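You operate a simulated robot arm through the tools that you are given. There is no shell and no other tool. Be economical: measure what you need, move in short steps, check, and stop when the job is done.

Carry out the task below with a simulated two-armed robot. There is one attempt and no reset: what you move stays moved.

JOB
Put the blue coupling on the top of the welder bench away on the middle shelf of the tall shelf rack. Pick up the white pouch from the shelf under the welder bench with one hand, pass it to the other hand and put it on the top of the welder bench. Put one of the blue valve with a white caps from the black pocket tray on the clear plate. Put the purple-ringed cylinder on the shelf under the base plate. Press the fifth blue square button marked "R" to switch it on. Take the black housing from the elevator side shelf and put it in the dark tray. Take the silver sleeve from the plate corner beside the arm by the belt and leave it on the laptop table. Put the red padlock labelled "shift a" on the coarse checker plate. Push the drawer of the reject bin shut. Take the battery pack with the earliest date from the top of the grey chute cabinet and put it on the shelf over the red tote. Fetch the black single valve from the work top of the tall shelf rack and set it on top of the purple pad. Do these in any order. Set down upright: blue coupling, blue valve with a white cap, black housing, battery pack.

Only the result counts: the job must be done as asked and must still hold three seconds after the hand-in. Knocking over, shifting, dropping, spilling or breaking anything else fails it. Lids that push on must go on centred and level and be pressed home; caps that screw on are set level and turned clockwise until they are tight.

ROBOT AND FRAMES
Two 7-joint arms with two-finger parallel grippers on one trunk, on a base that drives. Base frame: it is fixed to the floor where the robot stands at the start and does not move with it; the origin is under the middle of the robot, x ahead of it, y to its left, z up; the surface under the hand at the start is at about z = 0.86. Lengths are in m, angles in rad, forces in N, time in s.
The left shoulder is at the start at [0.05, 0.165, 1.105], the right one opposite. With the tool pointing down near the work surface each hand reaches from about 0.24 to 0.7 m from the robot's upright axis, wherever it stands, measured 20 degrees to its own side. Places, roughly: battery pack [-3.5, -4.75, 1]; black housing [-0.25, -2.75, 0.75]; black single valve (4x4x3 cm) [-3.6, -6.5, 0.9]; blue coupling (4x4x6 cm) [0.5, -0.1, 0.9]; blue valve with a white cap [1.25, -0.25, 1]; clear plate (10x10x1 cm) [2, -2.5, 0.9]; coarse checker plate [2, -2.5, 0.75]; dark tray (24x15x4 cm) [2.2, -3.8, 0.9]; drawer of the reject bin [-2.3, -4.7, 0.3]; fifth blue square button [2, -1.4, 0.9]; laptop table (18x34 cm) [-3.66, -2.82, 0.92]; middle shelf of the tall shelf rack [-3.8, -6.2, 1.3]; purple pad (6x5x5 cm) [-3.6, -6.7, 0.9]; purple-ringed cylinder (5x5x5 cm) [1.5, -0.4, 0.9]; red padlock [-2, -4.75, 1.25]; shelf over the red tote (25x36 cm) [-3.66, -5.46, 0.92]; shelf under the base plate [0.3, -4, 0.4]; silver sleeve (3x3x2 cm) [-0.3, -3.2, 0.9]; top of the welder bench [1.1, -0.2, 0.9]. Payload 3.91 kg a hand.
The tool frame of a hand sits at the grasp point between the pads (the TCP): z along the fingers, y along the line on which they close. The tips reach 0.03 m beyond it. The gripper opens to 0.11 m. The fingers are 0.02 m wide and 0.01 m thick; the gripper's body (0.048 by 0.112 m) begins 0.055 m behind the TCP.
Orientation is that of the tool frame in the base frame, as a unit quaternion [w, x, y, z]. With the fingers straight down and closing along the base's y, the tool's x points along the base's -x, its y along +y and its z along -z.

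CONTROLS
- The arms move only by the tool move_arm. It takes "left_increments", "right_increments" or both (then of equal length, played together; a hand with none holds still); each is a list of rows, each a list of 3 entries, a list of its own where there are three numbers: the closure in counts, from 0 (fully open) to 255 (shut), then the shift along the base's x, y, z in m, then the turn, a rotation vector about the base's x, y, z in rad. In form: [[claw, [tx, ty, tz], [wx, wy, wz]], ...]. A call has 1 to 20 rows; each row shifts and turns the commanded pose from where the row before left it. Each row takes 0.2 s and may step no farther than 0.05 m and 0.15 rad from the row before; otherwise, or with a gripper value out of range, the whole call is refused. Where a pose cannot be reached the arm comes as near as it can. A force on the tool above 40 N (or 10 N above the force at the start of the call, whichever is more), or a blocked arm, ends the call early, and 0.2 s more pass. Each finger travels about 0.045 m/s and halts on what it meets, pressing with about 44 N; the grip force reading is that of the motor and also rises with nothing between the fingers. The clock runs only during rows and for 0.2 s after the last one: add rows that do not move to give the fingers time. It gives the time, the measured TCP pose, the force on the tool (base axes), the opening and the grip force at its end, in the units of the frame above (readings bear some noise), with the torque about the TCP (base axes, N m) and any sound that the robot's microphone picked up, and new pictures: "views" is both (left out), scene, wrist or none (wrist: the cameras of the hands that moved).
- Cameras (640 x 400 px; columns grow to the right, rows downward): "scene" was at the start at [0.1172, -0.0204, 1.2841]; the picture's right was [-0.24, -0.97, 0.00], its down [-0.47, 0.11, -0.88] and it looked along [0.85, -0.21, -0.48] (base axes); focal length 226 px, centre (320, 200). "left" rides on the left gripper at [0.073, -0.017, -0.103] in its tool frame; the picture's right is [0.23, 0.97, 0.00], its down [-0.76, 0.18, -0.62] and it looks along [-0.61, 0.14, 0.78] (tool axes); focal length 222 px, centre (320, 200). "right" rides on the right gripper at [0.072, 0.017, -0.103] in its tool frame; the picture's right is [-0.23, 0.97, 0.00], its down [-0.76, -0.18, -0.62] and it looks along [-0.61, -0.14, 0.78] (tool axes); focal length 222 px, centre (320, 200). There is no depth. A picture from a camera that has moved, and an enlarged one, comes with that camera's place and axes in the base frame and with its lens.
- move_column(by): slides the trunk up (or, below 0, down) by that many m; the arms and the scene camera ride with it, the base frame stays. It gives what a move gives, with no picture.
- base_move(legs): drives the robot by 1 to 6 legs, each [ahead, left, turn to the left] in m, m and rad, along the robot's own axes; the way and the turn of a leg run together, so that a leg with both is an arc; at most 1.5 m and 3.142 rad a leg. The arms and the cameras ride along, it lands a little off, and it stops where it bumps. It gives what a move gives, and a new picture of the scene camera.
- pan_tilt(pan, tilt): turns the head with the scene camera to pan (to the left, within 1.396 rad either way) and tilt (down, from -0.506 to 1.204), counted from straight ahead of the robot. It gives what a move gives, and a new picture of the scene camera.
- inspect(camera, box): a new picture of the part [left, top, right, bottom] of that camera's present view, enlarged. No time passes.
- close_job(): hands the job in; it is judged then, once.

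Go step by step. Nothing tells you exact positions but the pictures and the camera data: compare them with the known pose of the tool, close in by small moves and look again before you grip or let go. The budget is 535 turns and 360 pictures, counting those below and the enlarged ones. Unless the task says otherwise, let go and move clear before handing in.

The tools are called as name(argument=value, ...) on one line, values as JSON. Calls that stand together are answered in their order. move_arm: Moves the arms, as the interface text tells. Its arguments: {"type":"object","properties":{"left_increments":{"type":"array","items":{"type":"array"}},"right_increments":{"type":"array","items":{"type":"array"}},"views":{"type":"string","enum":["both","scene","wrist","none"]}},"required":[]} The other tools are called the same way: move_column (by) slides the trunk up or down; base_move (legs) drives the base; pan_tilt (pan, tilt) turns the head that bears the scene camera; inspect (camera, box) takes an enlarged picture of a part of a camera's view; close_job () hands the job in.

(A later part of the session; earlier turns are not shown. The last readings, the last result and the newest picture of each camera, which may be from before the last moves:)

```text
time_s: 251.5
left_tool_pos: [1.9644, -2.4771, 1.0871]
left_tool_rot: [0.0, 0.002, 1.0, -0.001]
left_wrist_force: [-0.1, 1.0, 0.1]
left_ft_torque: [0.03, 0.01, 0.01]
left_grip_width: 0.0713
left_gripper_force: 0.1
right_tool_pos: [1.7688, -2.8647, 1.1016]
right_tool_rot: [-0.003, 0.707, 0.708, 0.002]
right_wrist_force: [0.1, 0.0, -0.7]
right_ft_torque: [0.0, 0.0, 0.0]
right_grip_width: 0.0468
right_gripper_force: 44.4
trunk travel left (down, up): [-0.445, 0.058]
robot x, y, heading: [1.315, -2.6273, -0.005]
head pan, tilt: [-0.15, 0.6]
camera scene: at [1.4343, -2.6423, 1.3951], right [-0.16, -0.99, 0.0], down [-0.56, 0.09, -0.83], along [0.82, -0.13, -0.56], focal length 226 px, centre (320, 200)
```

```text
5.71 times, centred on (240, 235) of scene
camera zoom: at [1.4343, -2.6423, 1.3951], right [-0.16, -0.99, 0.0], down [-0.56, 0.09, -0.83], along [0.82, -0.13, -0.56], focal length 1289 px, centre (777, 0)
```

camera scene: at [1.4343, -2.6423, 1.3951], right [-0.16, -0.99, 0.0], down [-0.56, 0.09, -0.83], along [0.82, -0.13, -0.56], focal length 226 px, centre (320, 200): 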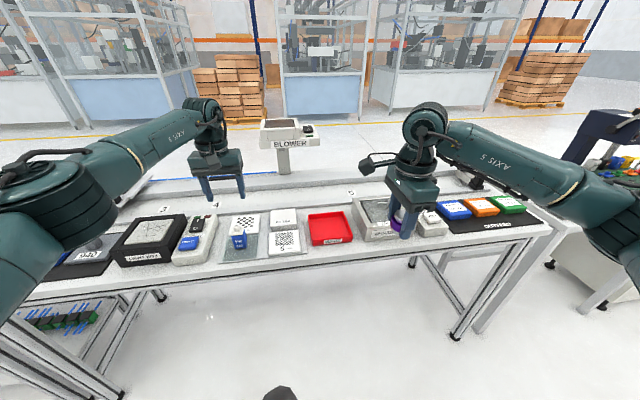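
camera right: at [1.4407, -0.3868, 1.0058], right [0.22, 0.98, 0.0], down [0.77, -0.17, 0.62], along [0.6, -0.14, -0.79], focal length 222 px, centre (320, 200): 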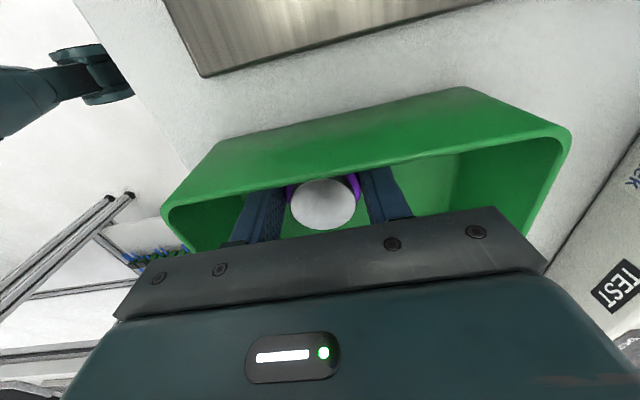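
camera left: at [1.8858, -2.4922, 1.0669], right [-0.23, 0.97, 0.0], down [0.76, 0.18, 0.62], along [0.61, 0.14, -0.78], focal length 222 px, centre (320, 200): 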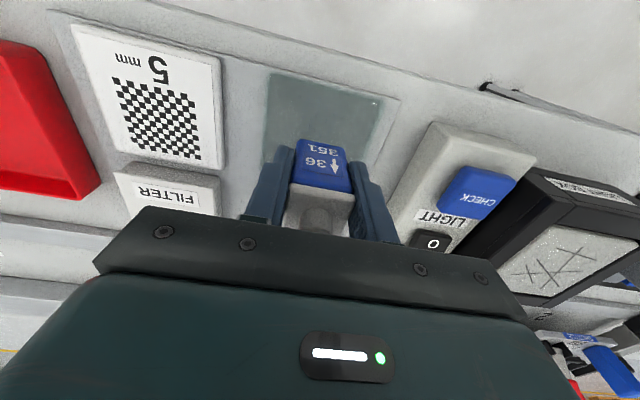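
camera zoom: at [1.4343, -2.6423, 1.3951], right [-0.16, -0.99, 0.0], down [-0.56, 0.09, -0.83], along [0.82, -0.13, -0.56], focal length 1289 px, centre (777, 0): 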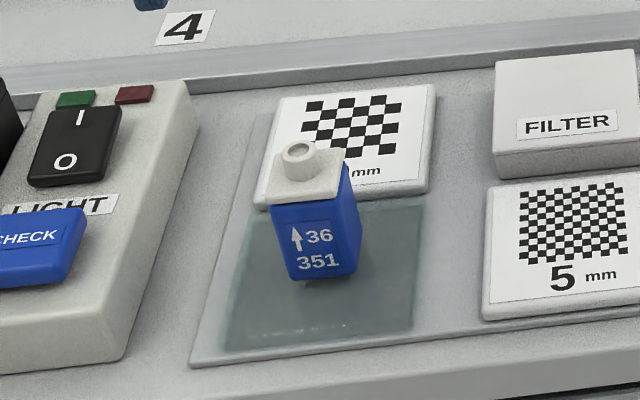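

The valve stands on the clear plate. I retract the left hand, drive left to the button row, and close the left fingers for pressing.

move_arm(left_increments=[[90, [-0.03, 0, 0.03], [0, 0, 0]], [255, [-0.04, 0, 0.02], [0, 0, 0]], [255, [-0.045, 0, 0.01], [0, 0, 0]], [255, [-0.045, 0, 0.01], [0, 0, 0]], [255, [-0.045, 0, 0], [0, 0, 0]], [255, [0, 0, 0], [0, 0, 0]]], views="none")

base_move(legs=[[0, 1.0, 0]])

```text
time_s: 252.9
left_tool_pos: [1.7592, -2.4746, 1.159]
left_tool_rot: [0.0, 0.002, 1.0, -0.001]
left_wrist_force: [0.3, -0.4, -0.1]
left_ft_torque: [-0.01, 0.01, 0.0]
left_grip_width: 0.0001
left_gripper_force: 34.8
right_tool_pos: [1.7685, -2.865, 1.1011]
right_tool_rot: [-0.003, 0.707, 0.708, 0.001]
right_wrist_force: [-0.9, 0.0, -2.6]
right_ft_torque: [0.03, 0.01, -0.01]
right_grip_width: 0.0468
right_gripper_force: 43.5
trunk travel left (down, up): [-0.445, 0.058]
robot x, y, heading: [1.3165, -2.6276, -0.005]
head pan, tilt: [-0.15, 0.6]
```

```text
time_s: 261.9
left_tool_pos: [1.7629, -1.4836, 1.1586]
left_tool_rot: [0.001, -0.002, 1.0, -0.001]
left_wrist_force: [0.9, -0.2, 0.9]
left_ft_torque: [-0.02, -0.02, 0.0]
left_grip_width: 0.0
left_gripper_force: 37.9
right_tool_pos: [1.7736, -1.8726, 1.1014]
right_tool_rot: [-0.002, 0.705, 0.709, 0.002]
right_wrist_force: [-0.2, 0.4, -0.8]
right_ft_torque: [0.01, 0.0, -0.01]
right_grip_width: 0.0469
right_gripper_force: 43.9
trunk travel left (down, up): [-0.445, 0.058]
robot x, y, heading: [1.3229, -1.6353, -0.005]
head pan, tilt: [-0.15, 0.6]
camera scene: at [1.4385, -1.6512, 1.3951], right [-0.15, -0.99, 0.0], down [-0.56, 0.09, -0.83], along [0.82, -0.12, -0.57], focal length 226 px, centre (320, 200)
```

scene: 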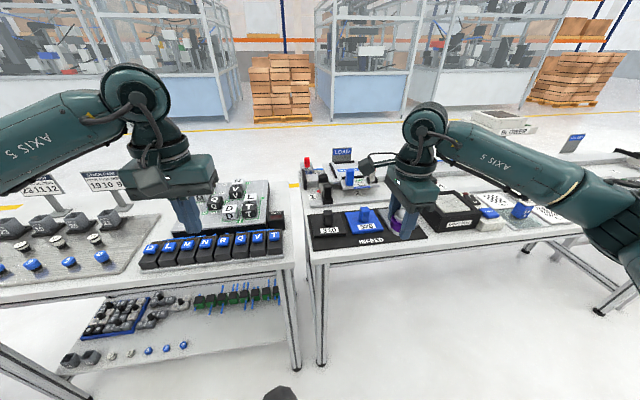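

I estimate button R at [1.944, -1.439, 0.936]. I bring the left hand above and look with the wrist camera.

move_arm(left_increments=[[255, [0.04, 0.01, 0], [0, 0, 0]], [255, [0.045, 0.01, -0.02], [0, 0, 0]], [255, [0.04, 0.01, -0.02], [0, 0, 0]], [255, [0.035, 0.01, -0.03], [0, 0, 0]], [255, [0, 0, 0], [0, 0, 0]]], views="wrist")

inspect(camera="scene", box=[130, 205, 290, 285])

```text
refused: row 2 steps farther than a row can; nothing moved
```

```text
4.00 times, centred on (210, 245) of scene
camera zoom: at [1.4385, -1.6512, 1.3951], right [-0.15, -0.99, 0.0], down [-0.56, 0.09, -0.83], along [0.82, -0.12, -0.57], focal length 902 px, centre (760, 20)
```

zoom: 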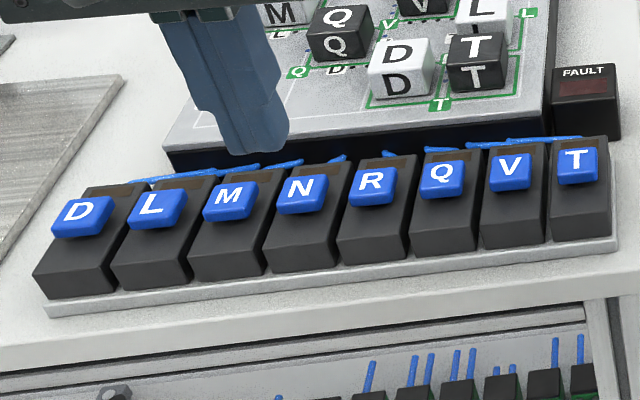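

move_arm(left_increments=[[255, [0.04, 0.01, 0], [0, 0, 0]], [255, [0.04, 0.01, -0.02], [0, 0, 0]], [255, [0.035, 0.01, -0.02], [0, 0, 0]], [255, [0.035, 0.01, -0.03], [0, 0, 0]], [255, [0.025, 0.005, -0.02], [0, 0, 0]], [255, [0, 0, 0], [0, 0, 0]]], views="wrist")

inspect(camera="scene", box=[130, 205, 290, 285])

```text
time_s: 263.3
left_tool_pos: [1.9383, -1.439, 1.0684]
left_tool_rot: [0.0, 0.0, 1.0, -0.001]
left_wrist_force: [-0.7, 0.7, -0.2]
left_ft_torque: [0.0, -0.01, 0.03]
left_grip_width: 0.0
left_gripper_force: 37.8
right_tool_pos: [1.7733, -1.8727, 1.1007]
right_tool_rot: [-0.002, 0.705, 0.709, 0.002]
right_wrist_force: [0.7, -0.2, -1.7]
right_ft_torque: [0.02, 0.0, 0.01]
right_grip_width: 0.0468
right_gripper_force: 43.9
trunk travel left (down, up): [-0.445, 0.058]
robot x, y, heading: [1.323, -1.639, -0.003]
head pan, tilt: [-0.15, 0.6]
camera left: at [1.8667, -1.4561, 1.1705], right [-0.23, 0.97, 0.0], down [0.76, 0.18, 0.62], along [0.61, 0.14, -0.78], focal length 222 px, centre (320, 200)
```

left: 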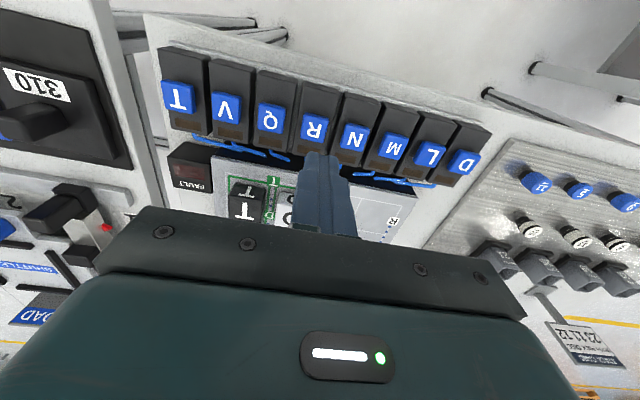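

```text
4.00 times, centred on (210, 245) of scene
camera zoom: at [1.4383, -1.651, 1.3951], right [-0.15, -0.99, 0.0], down [-0.56, 0.09, -0.83], along [0.82, -0.12, -0.56], focal length 902 px, centre (760, 20)
```

zoom: 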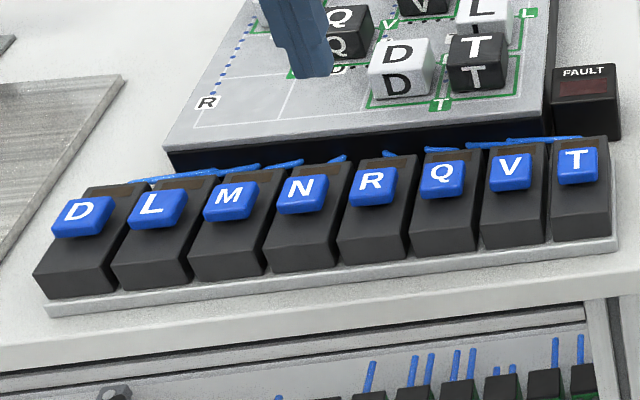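

The button is at about [1.957, -1.441, 0.923]. I align and come down to just above it.

move_arm(left_increments=[[255, [0.018, -0.002, -0.03], [0, 0, 0]], [255, [0, 0, -0.04], [0, 0, 0]], [255, [0, 0, -0.03], [0, 0, 0]], [255, [0, 0, 0], [0, 0, 0]]], views="wrist")

inspect(camera="scene", box=[170, 205, 270, 265])

```text
time_s: 264.3
left_tool_pos: [1.9573, -1.4409, 0.9681]
left_tool_rot: [0.0, 0.0, 1.0, -0.001]
left_wrist_force: [-0.5, 0.2, 0.6]
left_ft_torque: [0.01, 0.01, 0.01]
left_grip_width: 0.0
left_gripper_force: 37.7
right_tool_pos: [1.774, -1.8729, 1.1016]
right_tool_rot: [-0.002, 0.705, 0.709, 0.002]
right_wrist_force: [-0.1, -0.2, -1.9]
right_ft_torque: [0.02, -0.01, -0.02]
right_grip_width: 0.0469
right_gripper_force: 44.3
trunk travel left (down, up): [-0.445, 0.058]
robot x, y, heading: [1.3192, -1.6405, -0.005]
head pan, tilt: [-0.15, 0.6]
camera left: at [1.8851, -1.4579, 1.0705], right [-0.23, 0.97, 0.0], down [0.76, 0.18, 0.62], along [0.61, 0.14, -0.78], focal length 222 px, centre (320, 200)
```

left: 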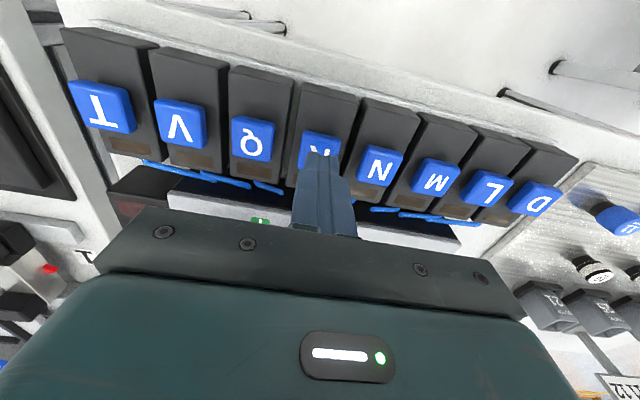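

```text
6.40 times, centred on (220, 235) of scene
camera zoom: at [1.4384, -1.6511, 1.3951], right [-0.15, -0.99, 0.0], down [-0.56, 0.09, -0.83], along [0.82, -0.12, -0.56], focal length 1444 px, centre (960, -24)
```

zoom: 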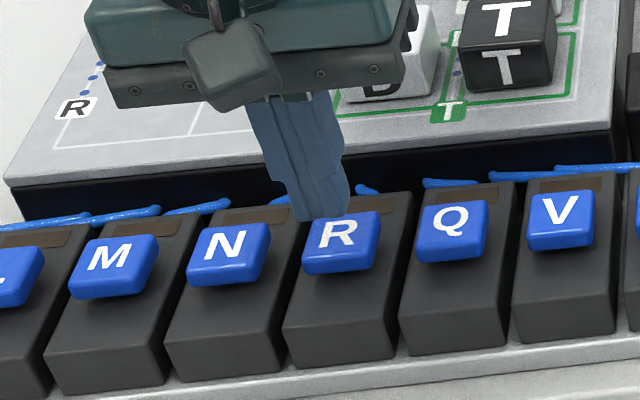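

Nearly above R. I shift slightly and press down in small steps.

move_arm(left_increments=[[255, [-0.005, -0.003, -0.008], [0, 0, 0]], [255, [0, 0, -0.004], [0, 0, 0]], [255, [0, 0, -0.003], [0, 0, 0]], [255, [0, 0, -0.003], [0, 0, 0]], [255, [0, 0, 0], [0, 0, 0]]], views="none")

```text
time_s: 265.5
left_tool_pos: [1.9512, -1.4421, 0.9506]
left_tool_rot: [0.0, -0.001, 1.0, -0.001]
left_wrist_force: [-0.3, 0.4, -0.2]
left_ft_torque: [0.01, -0.01, 0.02]
left_grip_width: 0.0
left_gripper_force: 37.2
right_tool_pos: [1.7744, -1.8722, 1.1006]
right_tool_rot: [-0.003, 0.705, 0.709, 0.002]
right_wrist_force: [0.6, 0.4, -2.1]
right_ft_torque: [0.03, 0.01, 0.01]
right_grip_width: 0.0467
right_gripper_force: 43.9
trunk travel left (down, up): [-0.445, 0.058]
robot x, y, heading: [1.3255, -1.638, 0.001]
head pan, tilt: [-0.15, 0.6]
```

move_arm(left_increments=[[255, [0, 0, -0.003], [0, 0, 0]], [255, [0, 0, -0.003], [0, 0, 0]], [255, [0, 0, -0.002], [0, 0, 0]], [255, [0, 0, 0], [0, 0, 0]]], views="none")

inspect(camera="scene", box=[170, 205, 270, 265])

```text
time_s: 266.5
left_tool_pos: [1.9506, -1.4432, 0.9443]
left_tool_rot: [0.002, -0.002, 1.0, -0.001]
left_wrist_force: [2.2, 2.9, 8.1]
left_ft_torque: [0.08, -0.03, -0.01]
left_grip_width: 0.0001
left_gripper_force: 37.5
right_tool_pos: [1.7738, -1.8715, 1.1011]
right_tool_rot: [-0.003, 0.705, 0.709, 0.003]
right_wrist_force: [0.3, -0.3, -1.1]
right_ft_torque: [0.01, -0.01, -0.01]
right_grip_width: 0.0469
right_gripper_force: 43.7
trunk travel left (down, up): [-0.445, 0.058]
robot x, y, heading: [1.3258, -1.6392, -0.0]
head pan, tilt: [-0.15, 0.6]
heard: click
```

```text
6.40 times, centred on (220, 235) of scene
camera zoom: at [1.4379, -1.6512, 1.3952], right [-0.15, -0.99, 0.0], down [-0.56, 0.09, -0.83], along [0.82, -0.12, -0.56], focal length 1444 px, centre (960, -24)
```

zoom: 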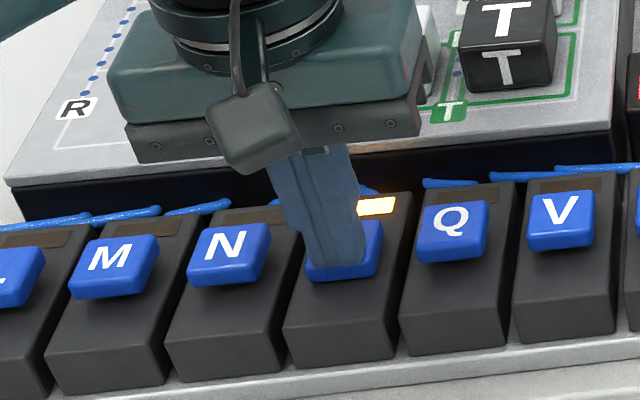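

A click was heard and the lamp lit. I lift off and confirm it stays on.

move_arm(left_increments=[[255, [0, 0, 0.03], [0, 0, 0]], [255, [0, 0, 0.045], [0, 0, 0]], [255, [0, 0, 0.045], [0, 0, 0]], [255, [-0.03, 0, 0.035], [0, 0, 0]], [255, [-0.045, 0, 0.02], [0, 0, 0]], [255, [-0.045, 0, 0], [0, 0, 0]], [255, [-0.045, 0, 0], [0, 0, 0]]], views="none")

inspect(camera="scene", box=[130, 180, 300, 280])

```text
time_s: 268.1
left_tool_pos: [1.7851, -1.4434, 1.1197]
left_tool_rot: [0.0, -0.001, 1.0, -0.001]
left_wrist_force: [-0.3, 1.0, -0.4]
left_ft_torque: [0.0, 0.0, -0.01]
left_grip_width: 0.0002
left_gripper_force: 37.2
right_tool_pos: [1.7735, -1.872, 1.1017]
right_tool_rot: [-0.002, 0.705, 0.709, 0.002]
right_wrist_force: [0.0, 0.0, -0.1]
right_ft_torque: [0.01, 0.01, -0.01]
right_grip_width: 0.0469
right_gripper_force: 44.2
trunk travel left (down, up): [-0.445, 0.058]
robot x, y, heading: [1.3231, -1.6392, -0.005]
head pan, tilt: [-0.15, 0.6]
```

```text
3.76 times, centred on (215, 230) of scene
camera zoom: at [1.4378, -1.651, 1.3952], right [-0.15, -0.99, 0.0], down [-0.56, 0.09, -0.83], along [0.82, -0.12, -0.56], focal length 849 px, centre (715, 87)
```

zoom: 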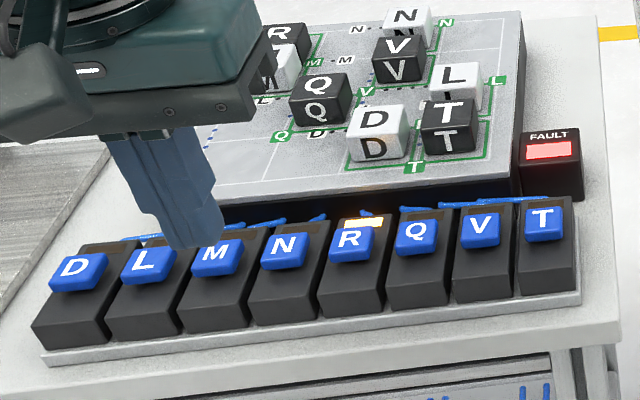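

Button R stays lit. Now I turn to face -y and look toward the next places.

base_move(legs=[[-0.1, 0, 0], [0, 0, -1.571]])

pan_tilt(pan=0, tilt=0.35)

```text
time_s: 273.1
left_tool_pos: [1.4089, -2.1056, 1.119]
left_tool_rot: [-0.001, 0.714, 0.7, -0.001]
left_wrist_force: [-0.1, 0.1, -0.5]
left_ft_torque: [0.02, -0.01, 0.0]
left_grip_width: 0.0
left_gripper_force: 38.1
right_tool_pos: [0.9804, -2.0857, 1.1012]
right_tool_rot: [-0.001, 1.0, -0.006, 0.004]
right_wrist_force: [0.1, 0.9, -1.1]
right_ft_torque: [0.0, -0.01, -0.01]
right_grip_width: 0.0468
right_gripper_force: 43.9
trunk travel left (down, up): [-0.445, 0.058]
robot x, y, heading: [1.2211, -1.6405, -1.591]
head pan, tilt: [-0.15, 0.6]
camera scene: at [1.2053, -1.7541, 1.3951], right [-0.99, 0.17, 0.0], down [0.1, 0.56, -0.82], along [-0.14, -0.81, -0.57], focal length 226 px, centre (320, 200)
```

scene: 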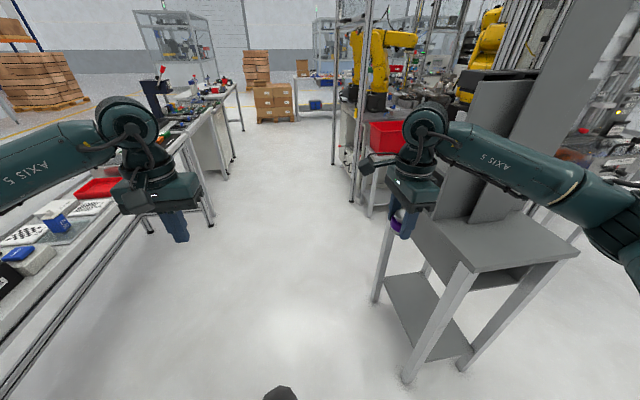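

```text
time_s: 273.9
left_tool_pos: [1.4101, -2.106, 1.1192]
left_tool_rot: [-0.001, 0.713, 0.701, -0.001]
left_wrist_force: [-1.0, 0.7, 0.7]
left_ft_torque: [0.0, 0.03, -0.02]
left_grip_width: 0.0002
left_gripper_force: 37.4
right_tool_pos: [0.9798, -2.0865, 1.102]
right_tool_rot: [-0.001, 1.0, -0.007, 0.003]
right_wrist_force: [0.4, 0.3, -1.7]
right_ft_torque: [0.01, 0.0, -0.01]
right_grip_width: 0.0467
right_gripper_force: 44.0
trunk travel left (down, up): [-0.445, 0.058]
robot x, y, heading: [1.2202, -1.6393, -1.586]
head pan, tilt: [0.0, 0.351]
camera scene: at [1.2185, -1.7602, 1.4178], right [-1.0, 0.02, 0.0], down [0.01, 0.34, -0.94], along [-0.02, -0.94, -0.34], focal length 226 px, centre (320, 200)
```

scene: 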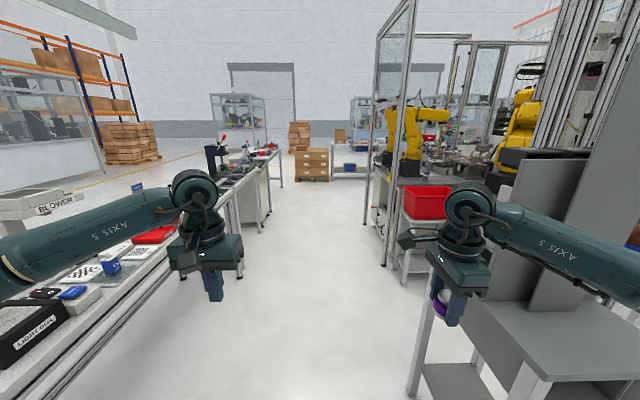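

The aisle ahead is clear between the grey elevator table and the line tables. I drive down it and look to the right.

base_move(legs=[[0, 0.06, 0.018], [1.4, 0, 0]])

pan_tilt(pan=-1.0, tilt=0.45)

```text
time_s: 281.7
left_tool_pos: [1.4681, -3.5151, 1.1194]
left_tool_rot: [-0.001, 0.709, 0.705, -0.001]
left_wrist_force: [-0.7, 0.1, -0.4]
left_ft_torque: [0.0, 0.0, -0.01]
left_grip_width: 0.0001
left_gripper_force: 37.7
right_tool_pos: [1.0373, -3.501, 1.0996]
right_tool_rot: [-0.001, 1.0, 0.0, 0.004]
right_wrist_force: [0.1, -0.1, -1.1]
right_ft_torque: [-0.01, -0.01, -0.02]
right_grip_width: 0.0464
right_gripper_force: 44.0
trunk travel left (down, up): [-0.445, 0.058]
robot x, y, heading: [1.277, -3.0477, -1.585]
head pan, tilt: [0.0, 0.351]
camera scene: at [1.2726, -3.1714, 1.4178], right [-1.0, 0.01, 0.0], down [0.0, 0.34, -0.94], along [-0.01, -0.94, -0.34], focal length 226 px, centre (320, 200)
```

scene: 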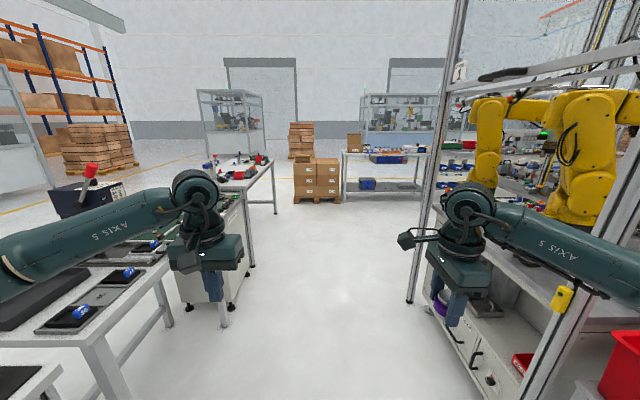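

```text
time_s: 283.0
left_tool_pos: [1.467, -3.5142, 1.1204]
left_tool_rot: [0.0, 0.709, 0.706, -0.001]
left_wrist_force: [-0.4, -0.8, -0.7]
left_ft_torque: [0.0, 0.01, -0.05]
left_grip_width: 0.0002
left_gripper_force: 37.3
right_tool_pos: [1.0385, -3.499, 1.1014]
right_tool_rot: [-0.001, 1.0, 0.0, 0.003]
right_wrist_force: [-0.3, 0.1, -1.1]
right_ft_torque: [0.02, 0.01, -0.01]
right_grip_width: 0.0465
right_gripper_force: 44.0
trunk travel left (down, up): [-0.445, 0.058]
robot x, y, heading: [1.2746, -3.0535, -1.577]
head pan, tilt: [-1.0, 0.45]
camera scene: at [1.1957, -3.1272, 1.4086], right [-0.53, 0.85, 0.0], down [0.37, 0.23, -0.9], along [-0.76, -0.48, -0.44], focal length 226 px, centre (320, 200)
```

scene: 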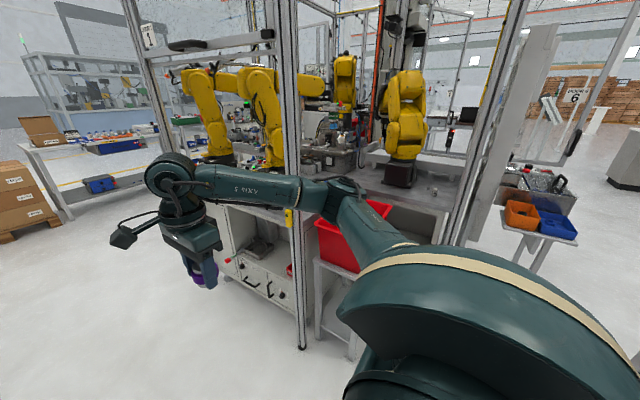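

This is the robot cell, with a recess under its base plate. I'll enlarge it and turn to face the cell.

inspect(camera="scene", box=[190, 180, 390, 310])

inspect(camera="scene", box=[320, 60, 600, 260])

```text
3.08 times, centred on (290, 245) of scene
camera zoom: at [1.1957, -3.1272, 1.4086], right [-0.53, 0.85, 0.0], down [0.37, 0.23, -0.9], along [-0.76, -0.48, -0.44], focal length 694 px, centre (412, 62)
```

zoom: 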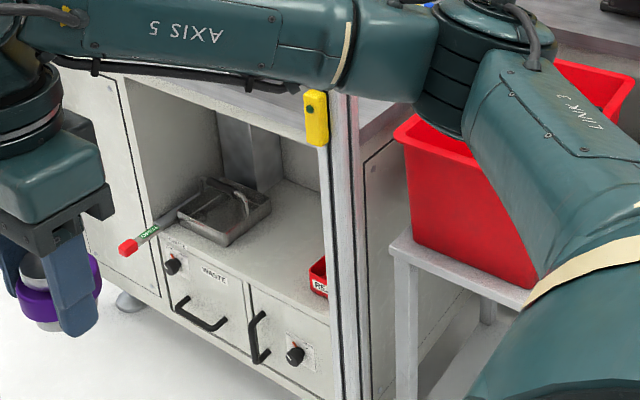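

```text
2.00 times, centred on (460, 160) of scene
camera zoom: at [1.1957, -3.1272, 1.4086], right [-0.53, 0.85, 0.0], down [0.37, 0.23, -0.9], along [-0.76, -0.48, -0.44], focal length 451 px, centre (40, 280)
```

zoom: 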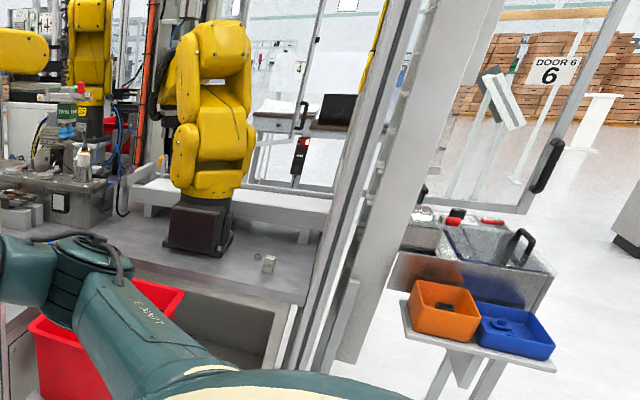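

The shelf under the base plate (z≈0.41) opens toward +x at x≈0.47. I turn the right hand back to its normal yaw, drive to it and face it.

base_move(legs=[[1.0, 0.0, 0], [0, 0, -1.565]])

move_arm(right_increments=[[255, [0, 0, 0], [0, 0, 0.143]], [255, [0, 0, 0], [0, 0, 0.143]], [255, [0, 0, 0], [0, 0, 0.143]], [255, [0, 0, 0], [0, 0, 0.143]], [255, [0, 0, 0], [0, 0, 0.143]], [255, [0, 0, 0], [0, 0, 0.143]], [255, [0, 0, 0], [0, 0, 0.143]], [255, [0, 0, 0], [0, 0, 0.143]], [255, [0, 0, 0], [0, 0, 0.143]], [255, [0, 0, 0], [0, 0, 0.143]], [255, [0, 0, 0], [0, 0, 0.143]], [255, [0, 0, 0], [0, 0, 0]]], views="none")

pan_tilt(pan=-0.1, tilt=0.6)

```text
time_s: 291.8
left_tool_pos: [0.8087, -4.2671, 1.1189]
left_tool_rot: [-0.001, 1.0, 0.023, 0.0]
left_wrist_force: [-0.8, 1.0, -0.2]
left_ft_torque: [-0.01, 0.0, 0.01]
left_grip_width: 0.0
left_gripper_force: 38.1
right_tool_pos: [0.8006, -3.8373, 1.1009]
right_tool_rot: [0.002, 0.725, -0.689, 0.003]
right_wrist_force: [0.4, -1.3, -1.5]
right_ft_torque: [-0.01, 0.01, 0.01]
right_grip_width: 0.0465
right_gripper_force: 44.2
trunk travel left (down, up): [-0.445, 0.058]
robot x, y, heading: [1.2634, -4.0467, -3.094]
head pan, tilt: [-1.0, 0.45]
camera scene: at [1.1803, -3.9745, 1.4086], right [0.82, 0.58, 0.0], down [0.25, -0.36, -0.9], along [-0.52, 0.74, -0.44], focal length 226 px, centre (320, 200)
```

scene: 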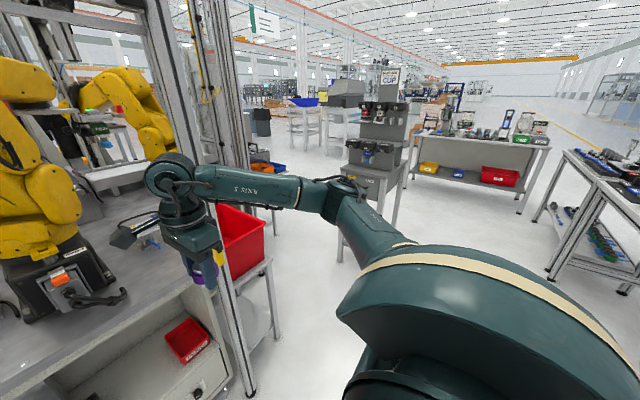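

```text
time_s: 294.4
left_tool_pos: [0.81, -4.2663, 1.1194]
left_tool_rot: [-0.001, 1.0, 0.024, 0.0]
left_wrist_force: [0.0, 0.1, 0.6]
left_ft_torque: [0.02, 0.01, -0.01]
left_grip_width: 0.0
left_gripper_force: 38.3
right_tool_pos: [0.8014, -3.8374, 1.1029]
right_tool_rot: [0.0, 1.0, 0.028, 0.003]
right_wrist_force: [0.8, 0.0, -2.8]
right_ft_torque: [-0.01, -0.03, -0.01]
right_grip_width: 0.0465
right_gripper_force: 44.5
trunk travel left (down, up): [-0.445, 0.058]
robot x, y, heading: [1.261, -4.0503, -3.104]
head pan, tilt: [-1.0, 0.45]
```

```text
time_s: 295.6
left_tool_pos: [0.8096, -4.2675, 1.1197]
left_tool_rot: [-0.001, 1.0, 0.024, 0.0]
left_wrist_force: [0.0, -0.8, 0.6]
left_ft_torque: [-0.01, -0.03, -0.01]
left_grip_width: 0.0
left_gripper_force: 37.9
right_tool_pos: [0.8014, -3.8371, 1.1028]
right_tool_rot: [-0.001, 1.0, 0.027, 0.003]
right_wrist_force: [-0.1, -0.6, -1.3]
right_ft_torque: [-0.02, -0.05, 0.0]
right_grip_width: 0.0462
right_gripper_force: 44.3
trunk travel left (down, up): [-0.445, 0.058]
robot x, y, heading: [1.2614, -4.0478, -3.1]
head pan, tilt: [-0.099, 0.6]
camera scene: at [1.1451, -4.0447, 1.3951], right [0.06, 1.0, 0.0], down [0.56, -0.03, -0.83], along [-0.82, 0.05, -0.56], focal length 226 px, centre (320, 200)
```

scene: 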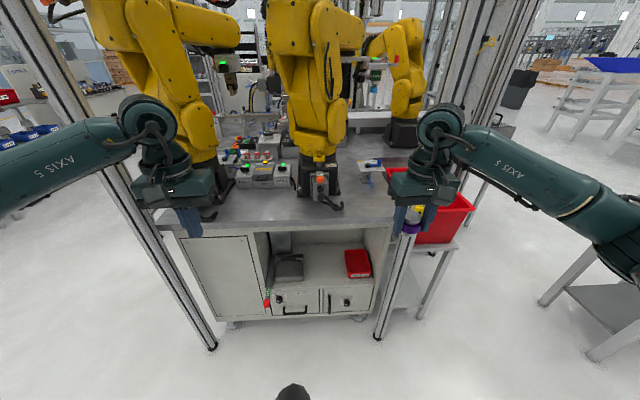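

The free spot on the shelf is at ≈[0.39, -3.975], between the dark tray and the red box. I lower the trunk, retract the left hand, pitch the right hand 25° and move up to the opening.

move_arm(left_increments=[[255, [0.03, 0, 0.02], [0, 0, 0]], [255, [0.03, 0, 0.02], [0, 0, 0]], [255, [0.03, 0, 0.02], [0, 0, 0]], [255, [0.03, 0, 0.02], [0, 0, 0]], [255, [0, 0, 0], [0, 0, 0]]], right_increments=[[255, [0, 0, 0], [0, 0.0872, 0]], [255, [0, 0, 0], [0, 0.0872, 0]], [255, [0, 0, 0], [0, 0.0872, 0]], [255, [0, 0, 0], [0, 0.0872, 0]], [255, [0, 0, 0], [0, 0.0872, 0]]], views="none")

move_column(by=-0.44)

base_move(legs=[[0.2, 0.1, -0.03]])

```text
time_s: 296.8
left_tool_pos: [0.9297, -4.2656, 1.1983]
left_tool_rot: [-0.001, 1.0, 0.023, 0.0]
left_wrist_force: [0.9, 1.2, -0.2]
left_ft_torque: [-0.01, 0.02, -0.02]
left_grip_width: 0.0001
left_gripper_force: 37.7
right_tool_pos: [0.8023, -3.8378, 1.1006]
right_tool_rot: [-0.007, 0.976, 0.026, -0.215]
right_wrist_force: [0.7, -0.7, -2.2]
right_ft_torque: [0.0, 0.0, -0.01]
right_grip_width: 0.0467
right_gripper_force: 43.6
trunk travel left (down, up): [-0.445, 0.058]
robot x, y, heading: [1.2628, -4.0488, -3.1]
head pan, tilt: [-0.099, 0.6]
```

```text
refused: -0.44 is not a number from -0.4 to 0.4
```

```text
time_s: 298.6
left_tool_pos: [0.7197, -4.3603, 1.1996]
left_tool_rot: [-0.002, 1.0, 0.007, 0.0]
left_wrist_force: [0.6, -0.7, 0.4]
left_ft_torque: [0.0, -0.04, 0.0]
left_grip_width: 0.0
left_gripper_force: 38.0
right_tool_pos: [0.6039, -3.927, 1.1002]
right_tool_rot: [-0.01, 0.977, 0.01, -0.213]
right_wrist_force: [-0.7, 0.1, -1.0]
right_ft_torque: [-0.01, -0.03, 0.01]
right_grip_width: 0.0466
right_gripper_force: 43.4
trunk travel left (down, up): [-0.445, 0.058]
robot x, y, heading: [1.0605, -4.1517, -3.131]
head pan, tilt: [-0.099, 0.6]
camera scene: at [0.9411, -4.1458, 1.395], right [0.09, 1.0, 0.0], down [0.56, -0.05, -0.82], along [-0.82, 0.07, -0.57], focal length 226 px, centre (320, 200)
```

scene: 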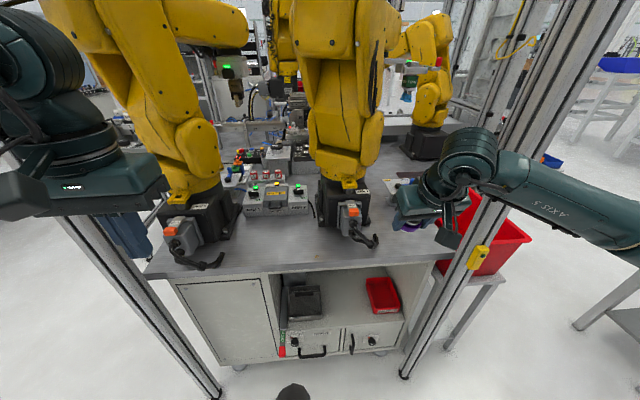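

The right forearm would come too near the cell post. I'll approach at an angle instead: back up, lower the trunk, turn 0.31 right, and move in.

base_move(legs=[[-0.1, 0, 0], [0, 0, -0.31]])

move_arm(left_increments=[[255, [0.02, -0.01, 0.04], [0, 0, 0]], [255, [0.02, -0.01, 0.04], [0, 0, 0]], [255, [0.02, -0.01, 0.04], [0, 0, 0]], [255, [0, 0, 0], [0, 0, 0]]], views="none")

move_column(by=-0.4)

base_move(legs=[[0.1, 0.228, 0]])

```text
time_s: 300.7
left_tool_pos: [0.774, -4.2478, 1.1981]
left_tool_rot: [-0.001, 0.99, -0.144, 0.0]
left_wrist_force: [0.4, 0.1, 0.1]
left_ft_torque: [0.03, 0.01, 0.0]
left_grip_width: 0.0
left_gripper_force: 37.9
right_tool_pos: [0.7933, -3.8004, 1.101]
right_tool_rot: [-0.041, 0.967, -0.138, -0.21]
right_wrist_force: [0.3, 0.0, -1.3]
right_ft_torque: [-0.04, -0.05, -0.01]
right_grip_width: 0.0464
right_gripper_force: 43.8
trunk travel left (down, up): [-0.445, 0.058]
robot x, y, heading: [1.1568, -4.1543, 2.852]
head pan, tilt: [-0.099, 0.6]
camera scene: at [1.0496, -4.1094, 1.3951], right [0.38, 0.93, 0.0], down [0.52, -0.21, -0.82], along [-0.76, 0.31, -0.57], focal length 226 px, centre (320, 200)
```

scene: 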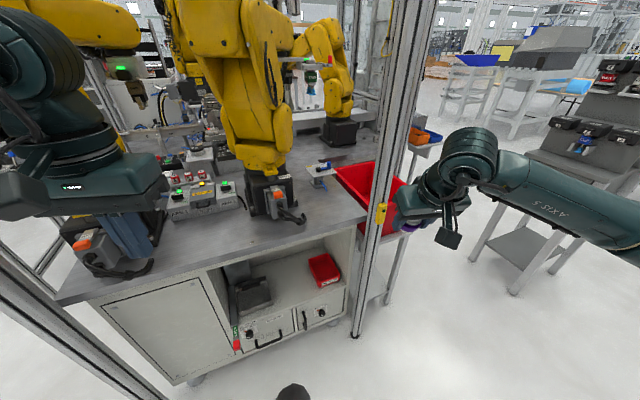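

```text
time_s: 301.7
left_tool_pos: [0.8323, -4.2821, 1.3175]
left_tool_rot: [-0.002, 0.99, -0.143, 0.001]
left_wrist_force: [-0.4, -0.4, 0.1]
left_ft_torque: [0.0, 0.01, 0.0]
left_grip_width: 0.0
left_gripper_force: 37.9
right_tool_pos: [0.7921, -3.8006, 1.1012]
right_tool_rot: [-0.042, 0.967, -0.137, -0.209]
right_wrist_force: [-0.4, 1.2, -1.6]
right_ft_torque: [0.01, -0.01, -0.01]
right_grip_width: 0.0464
right_gripper_force: 44.2
trunk travel left (down, up): [-0.445, 0.058]
robot x, y, heading: [1.1614, -4.151, 2.847]
head pan, tilt: [-0.099, 0.6]
```

```text
time_s: 305.5
left_tool_pos: [0.8324, -4.2803, 0.9165]
left_tool_rot: [-0.001, 0.99, -0.144, -0.001]
left_wrist_force: [-0.2, 0.4, 0.0]
left_ft_torque: [0.0, -0.01, -0.02]
left_grip_width: 0.0
left_gripper_force: 37.4
right_tool_pos: [0.7927, -3.8012, 0.7012]
right_tool_rot: [-0.042, 0.967, -0.137, -0.209]
right_wrist_force: [0.5, 0.3, -1.7]
right_ft_torque: [-0.03, -0.03, 0.01]
right_grip_width: 0.0464
right_gripper_force: 44.2
trunk travel left (down, up): [-0.045, 0.458]
robot x, y, heading: [1.1585, -4.1561, 2.857]
head pan, tilt: [-0.099, 0.6]
```

```text
time_s: 308.1
left_tool_pos: [0.6717, -4.4686, 0.9164]
left_tool_rot: [-0.001, 0.99, -0.143, 0.001]
left_wrist_force: [-0.1, -0.8, 0.6]
left_ft_torque: [0.01, -0.02, 0.0]
left_grip_width: 0.0001
left_gripper_force: 37.5
right_tool_pos: [0.6316, -3.9883, 0.7029]
right_tool_rot: [-0.042, 0.967, -0.137, -0.209]
right_wrist_force: [-1.0, 0.6, -1.9]
right_ft_torque: [-0.02, -0.03, 0.03]
right_grip_width: 0.0466
right_gripper_force: 44.3
trunk travel left (down, up): [-0.045, 0.458]
robot x, y, heading: [0.9942, -4.3413, 2.85]
head pan, tilt: [-0.099, 0.6]
camera scene: at [0.8878, -4.2968, 0.9951], right [0.38, 0.92, 0.0], down [0.52, -0.22, -0.83], along [-0.76, 0.31, -0.57], focal length 226 px, centre (320, 200)
```

scene: 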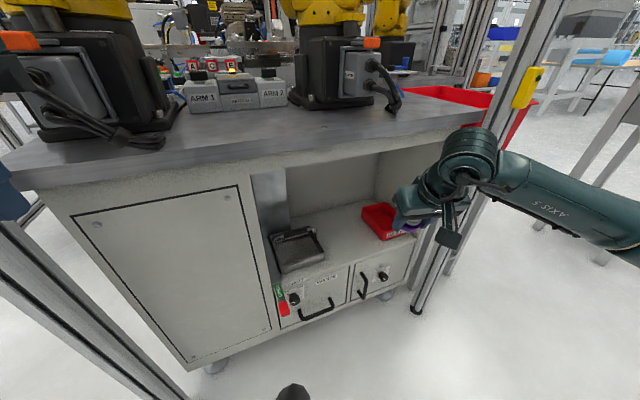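

The free spot is confirmed at ≈[0.40, -3.975]. I lower the right hand in front of the opening, then go in.

move_arm(right_increments=[[255, [0, 0, -0.045], [0, 0, 0]], [255, [0, 0, -0.045], [0, 0, 0]], [255, [0, 0, -0.045], [0, 0, 0]], [255, [0, 0, -0.045], [0, 0, 0]], [255, [-0.045, 0.003, 0], [0, 0, 0]], [255, [-0.045, 0.003, 0], [0, 0, 0]], [255, [-0.045, 0.003, 0], [0, 0, 0]], [255, [0, 0, 0], [0, 0, 0]]], views="both")

```text
time_s: 309.9
left_tool_pos: [0.6722, -4.4675, 0.9171]
left_tool_rot: [-0.002, 0.99, -0.144, 0.0]
left_wrist_force: [0.7, 0.2, -0.2]
left_ft_torque: [0.02, -0.02, -0.01]
left_grip_width: 0.0
left_gripper_force: 37.7
right_tool_pos: [0.4945, -3.9789, 0.5233]
right_tool_rot: [-0.042, 0.967, -0.137, -0.209]
right_wrist_force: [0.2, -0.1, -1.3]
right_ft_torque: [0.02, 0.02, -0.02]
right_grip_width: 0.0462
right_gripper_force: 43.8
trunk travel left (down, up): [-0.045, 0.458]
robot x, y, heading: [0.9975, -4.3413, 2.853]
head pan, tilt: [-0.099, 0.6]
camera scene: at [0.8877, -4.2968, 0.9951], right [0.38, 0.92, 0.0], down [0.52, -0.22, -0.82], along [-0.76, 0.31, -0.57], focal length 226 px, centre (320, 200)
camera right: at [0.5942, -4.0268, 0.5866], right [-0.47, -0.88, 0.07], down [-0.37, 0.27, 0.89], along [-0.8, 0.39, -0.46], focal length 222 px, centre (320, 200)
```

scene: 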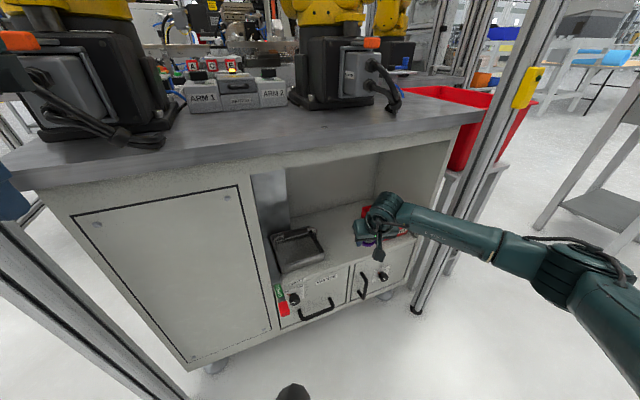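
right: 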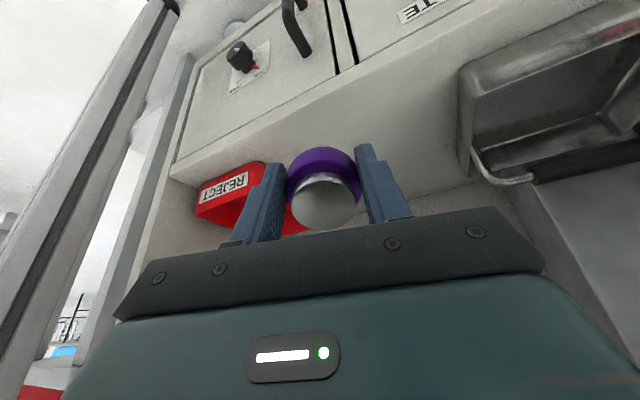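

Clear so far. I go in 85 mm more and lower to contact.

move_arm(right_increments=[[255, [-0.045, -0.002, 0], [0, 0, 0]], [255, [-0.04, -0.002, 0], [0, 0, 0]], [255, [0, 0, -0.03], [0, 0, 0]], [255, [0, 0, -0.025], [0, 0, 0]], [255, [0, 0, -0.006], [0, 0, 0]], [255, [0, 0, -0.004], [0, 0, 0]], [255, [0, 0, -0.004], [0, 0, 0]], [255, [0, 0, 0], [0, 0, 0]]], views="wrist")

```text
time_s: 311.7
left_tool_pos: [0.6703, -4.4676, 0.9163]
left_tool_rot: [-0.001, 0.99, -0.144, 0.0]
left_wrist_force: [0.5, 0.2, -0.3]
left_ft_torque: [-0.02, 0.0, -0.01]
left_grip_width: 0.0001
left_gripper_force: 38.0
right_tool_pos: [0.4127, -3.9826, 0.4522]
right_tool_rot: [-0.042, 0.967, -0.137, -0.209]
right_wrist_force: [-0.5, -0.1, -1.8]
right_ft_torque: [-0.03, -0.02, 0.01]
right_grip_width: 0.0464
right_gripper_force: 44.4
trunk travel left (down, up): [-0.045, 0.458]
robot x, y, heading: [0.9985, -4.3384, 2.847]
head pan, tilt: [-0.099, 0.6]
camera right: at [0.5107, -4.0298, 0.5166], right [-0.47, -0.88, 0.07], down [-0.37, 0.27, 0.89], along [-0.8, 0.39, -0.45], focal length 222 px, centre (320, 200)
```

right: 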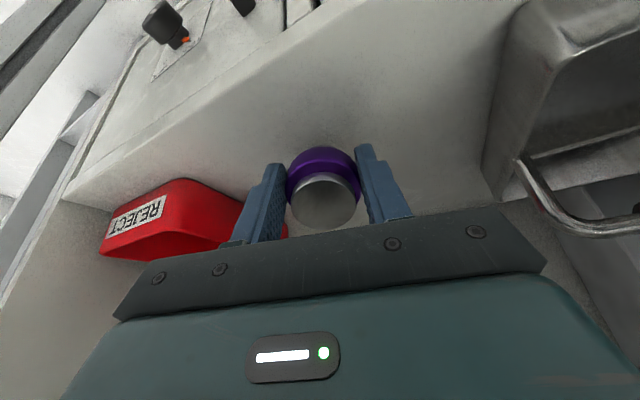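

move_arm(right_increments=[[255, [0, 0, -0.005], [0, 0, 0]], [255, [0, 0, -0.005], [0, 0, 0]], [255, [0, 0, 0], [0, 0, 0]]], views="none")

```text
time_s: 312.5
left_tool_pos: [0.6705, -4.4669, 0.917]
left_tool_rot: [-0.001, 0.99, -0.144, 0.0]
left_wrist_force: [0.4, 0.2, -0.2]
left_ft_torque: [0.02, 0.02, -0.01]
left_grip_width: 0.0
left_gripper_force: 37.3
right_tool_pos: [0.4125, -3.9825, 0.4432]
right_tool_rot: [-0.042, 0.967, -0.137, -0.21]
right_wrist_force: [-0.4, 1.2, -1.8]
right_ft_torque: [-0.02, 0.02, 0.01]
right_grip_width: 0.0461
right_gripper_force: 43.9
trunk travel left (down, up): [-0.045, 0.458]
robot x, y, heading: [0.9991, -4.3391, 2.851]
head pan, tilt: [-0.099, 0.6]
```

move_arm(right_increments=[[255, [0, 0, -0.005], [0, 0, 0]], [255, [0, 0, -0.004], [0, 0, 0]], [255, [0, 0, 0], [0, 0, 0]]], views="none")

inspect(camera="scene", box=[250, 160, 450, 300])

```text
time_s: 313.3
left_tool_pos: [0.6727, -4.4687, 0.9165]
left_tool_rot: [-0.002, 0.99, -0.143, -0.001]
left_wrist_force: [0.0, -0.2, -0.3]
left_ft_torque: [-0.01, 0.02, 0.02]
left_grip_width: 0.0
left_gripper_force: 37.9
right_tool_pos: [0.4101, -3.9834, 0.4369]
right_tool_rot: [-0.042, 0.967, -0.136, -0.213]
right_wrist_force: [3.9, 0.6, 20.2]
right_ft_torque: [0.12, -0.05, -0.04]
right_grip_width: 0.0464
right_gripper_force: 44.4
trunk travel left (down, up): [-0.045, 0.458]
robot x, y, heading: [1.0008, -4.3422, 2.85]
head pan, tilt: [-0.099, 0.6]
```

```text
2.86 times, centred on (350, 230) of scene
camera zoom: at [0.8893, -4.2977, 0.9956], right [0.38, 0.92, 0.0], down [0.52, -0.21, -0.83], along [-0.76, 0.31, -0.56], focal length 644 px, centre (234, 114)
```

zoom: 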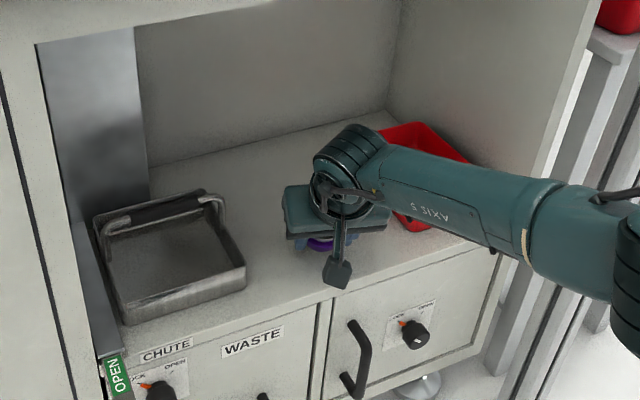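

Contact reached at the low edge. I ease up 3 mm, open so it settles upright between the fingers, then back out.

move_arm(right_increments=[[255, [0, 0, 0.002], [0, 0, 0]], [200, [0, 0, 0], [0, 0, 0]], [140, [0, 0, 0], [0, 0, 0]], [80, [0, 0, 0], [0, 0, 0]], [40, [0, 0, 0], [0, 0, 0]], [0, [0, 0, 0], [0, 0, 0]], [0, [0, 0, 0], [0, 0, 0]], [0, [0, 0, 0], [0, 0, 0]]], views="wrist")

```text
time_s: 315.1
left_tool_pos: [0.6709, -4.4672, 0.9172]
left_tool_rot: [-0.001, 0.99, -0.144, 0.0]
left_wrist_force: [-0.9, -0.6, 1.1]
left_ft_torque: [0.01, 0.0, 0.0]
left_grip_width: 0.0
left_gripper_force: 37.9
right_tool_pos: [0.4124, -3.9834, 0.436]
right_tool_rot: [-0.042, 0.967, -0.137, -0.21]
right_wrist_force: [0.1, 0.3, 0.6]
right_ft_torque: [0.0, 0.0, -0.01]
right_grip_width: 0.11
right_gripper_force: 0.1
trunk travel left (down, up): [-0.045, 0.458]
robot x, y, heading: [0.9987, -4.3425, 2.852]
head pan, tilt: [-0.099, 0.6]
camera right: at [0.5105, -4.0301, 0.4996], right [-0.47, -0.88, 0.07], down [-0.37, 0.27, 0.89], along [-0.8, 0.39, -0.45], focal length 222 px, centre (320, 200)
```

right: 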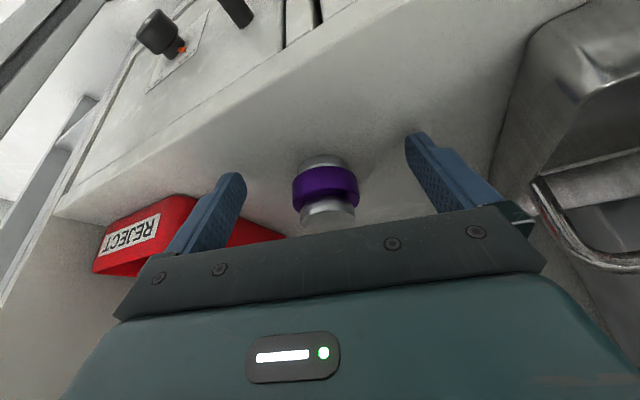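

Cylinder stands upright on the shelf. I withdraw the right hand backward, then out and up.

move_arm(right_increments=[[0, [0.03, -0.004, 0.03], [0, 0, 0]], [0, [0.035, -0.004, 0.03], [0, 0, 0]], [0, [0.045, 0, 0.01], [0, 0, 0]], [0, [0.045, 0, 0.01], [0, 0, 0]], [0, [0.045, 0, 0.01], [0, 0, 0]], [0, [0.03, 0, 0.03], [0, 0, 0]], [0, [0, 0, 0.045], [0, 0, 0]], [0, [0, 0, 0.045], [0, 0, 0]], [0, [0, 0, 0.045], [0, 0, 0]]], views="scene")

```text
time_s: 317.1
left_tool_pos: [0.6715, -4.4673, 0.9165]
left_tool_rot: [-0.001, 0.99, -0.143, -0.001]
left_wrist_force: [0.4, -0.3, 0.5]
left_ft_torque: [0.02, -0.01, 0.03]
left_grip_width: 0.0
left_gripper_force: 37.2
right_tool_pos: [0.6424, -3.9934, 0.6936]
right_tool_rot: [-0.042, 0.968, -0.137, -0.207]
right_wrist_force: [0.2, 0.7, -0.3]
right_ft_torque: [-0.03, -0.03, 0.01]
right_grip_width: 0.1099
right_gripper_force: 0.1
trunk travel left (down, up): [-0.045, 0.458]
robot x, y, heading: [0.9977, -4.3421, 2.851]
head pan, tilt: [-0.099, 0.6]
camera scene: at [0.8878, -4.2969, 0.995], right [0.38, 0.92, 0.0], down [0.52, -0.21, -0.83], along [-0.76, 0.31, -0.56], focal length 226 px, centre (320, 200)
```

scene: 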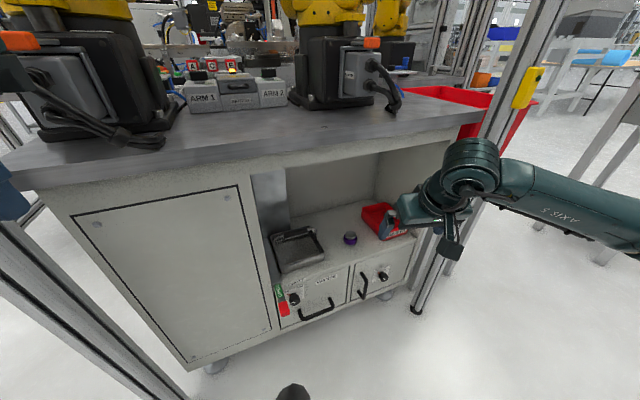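

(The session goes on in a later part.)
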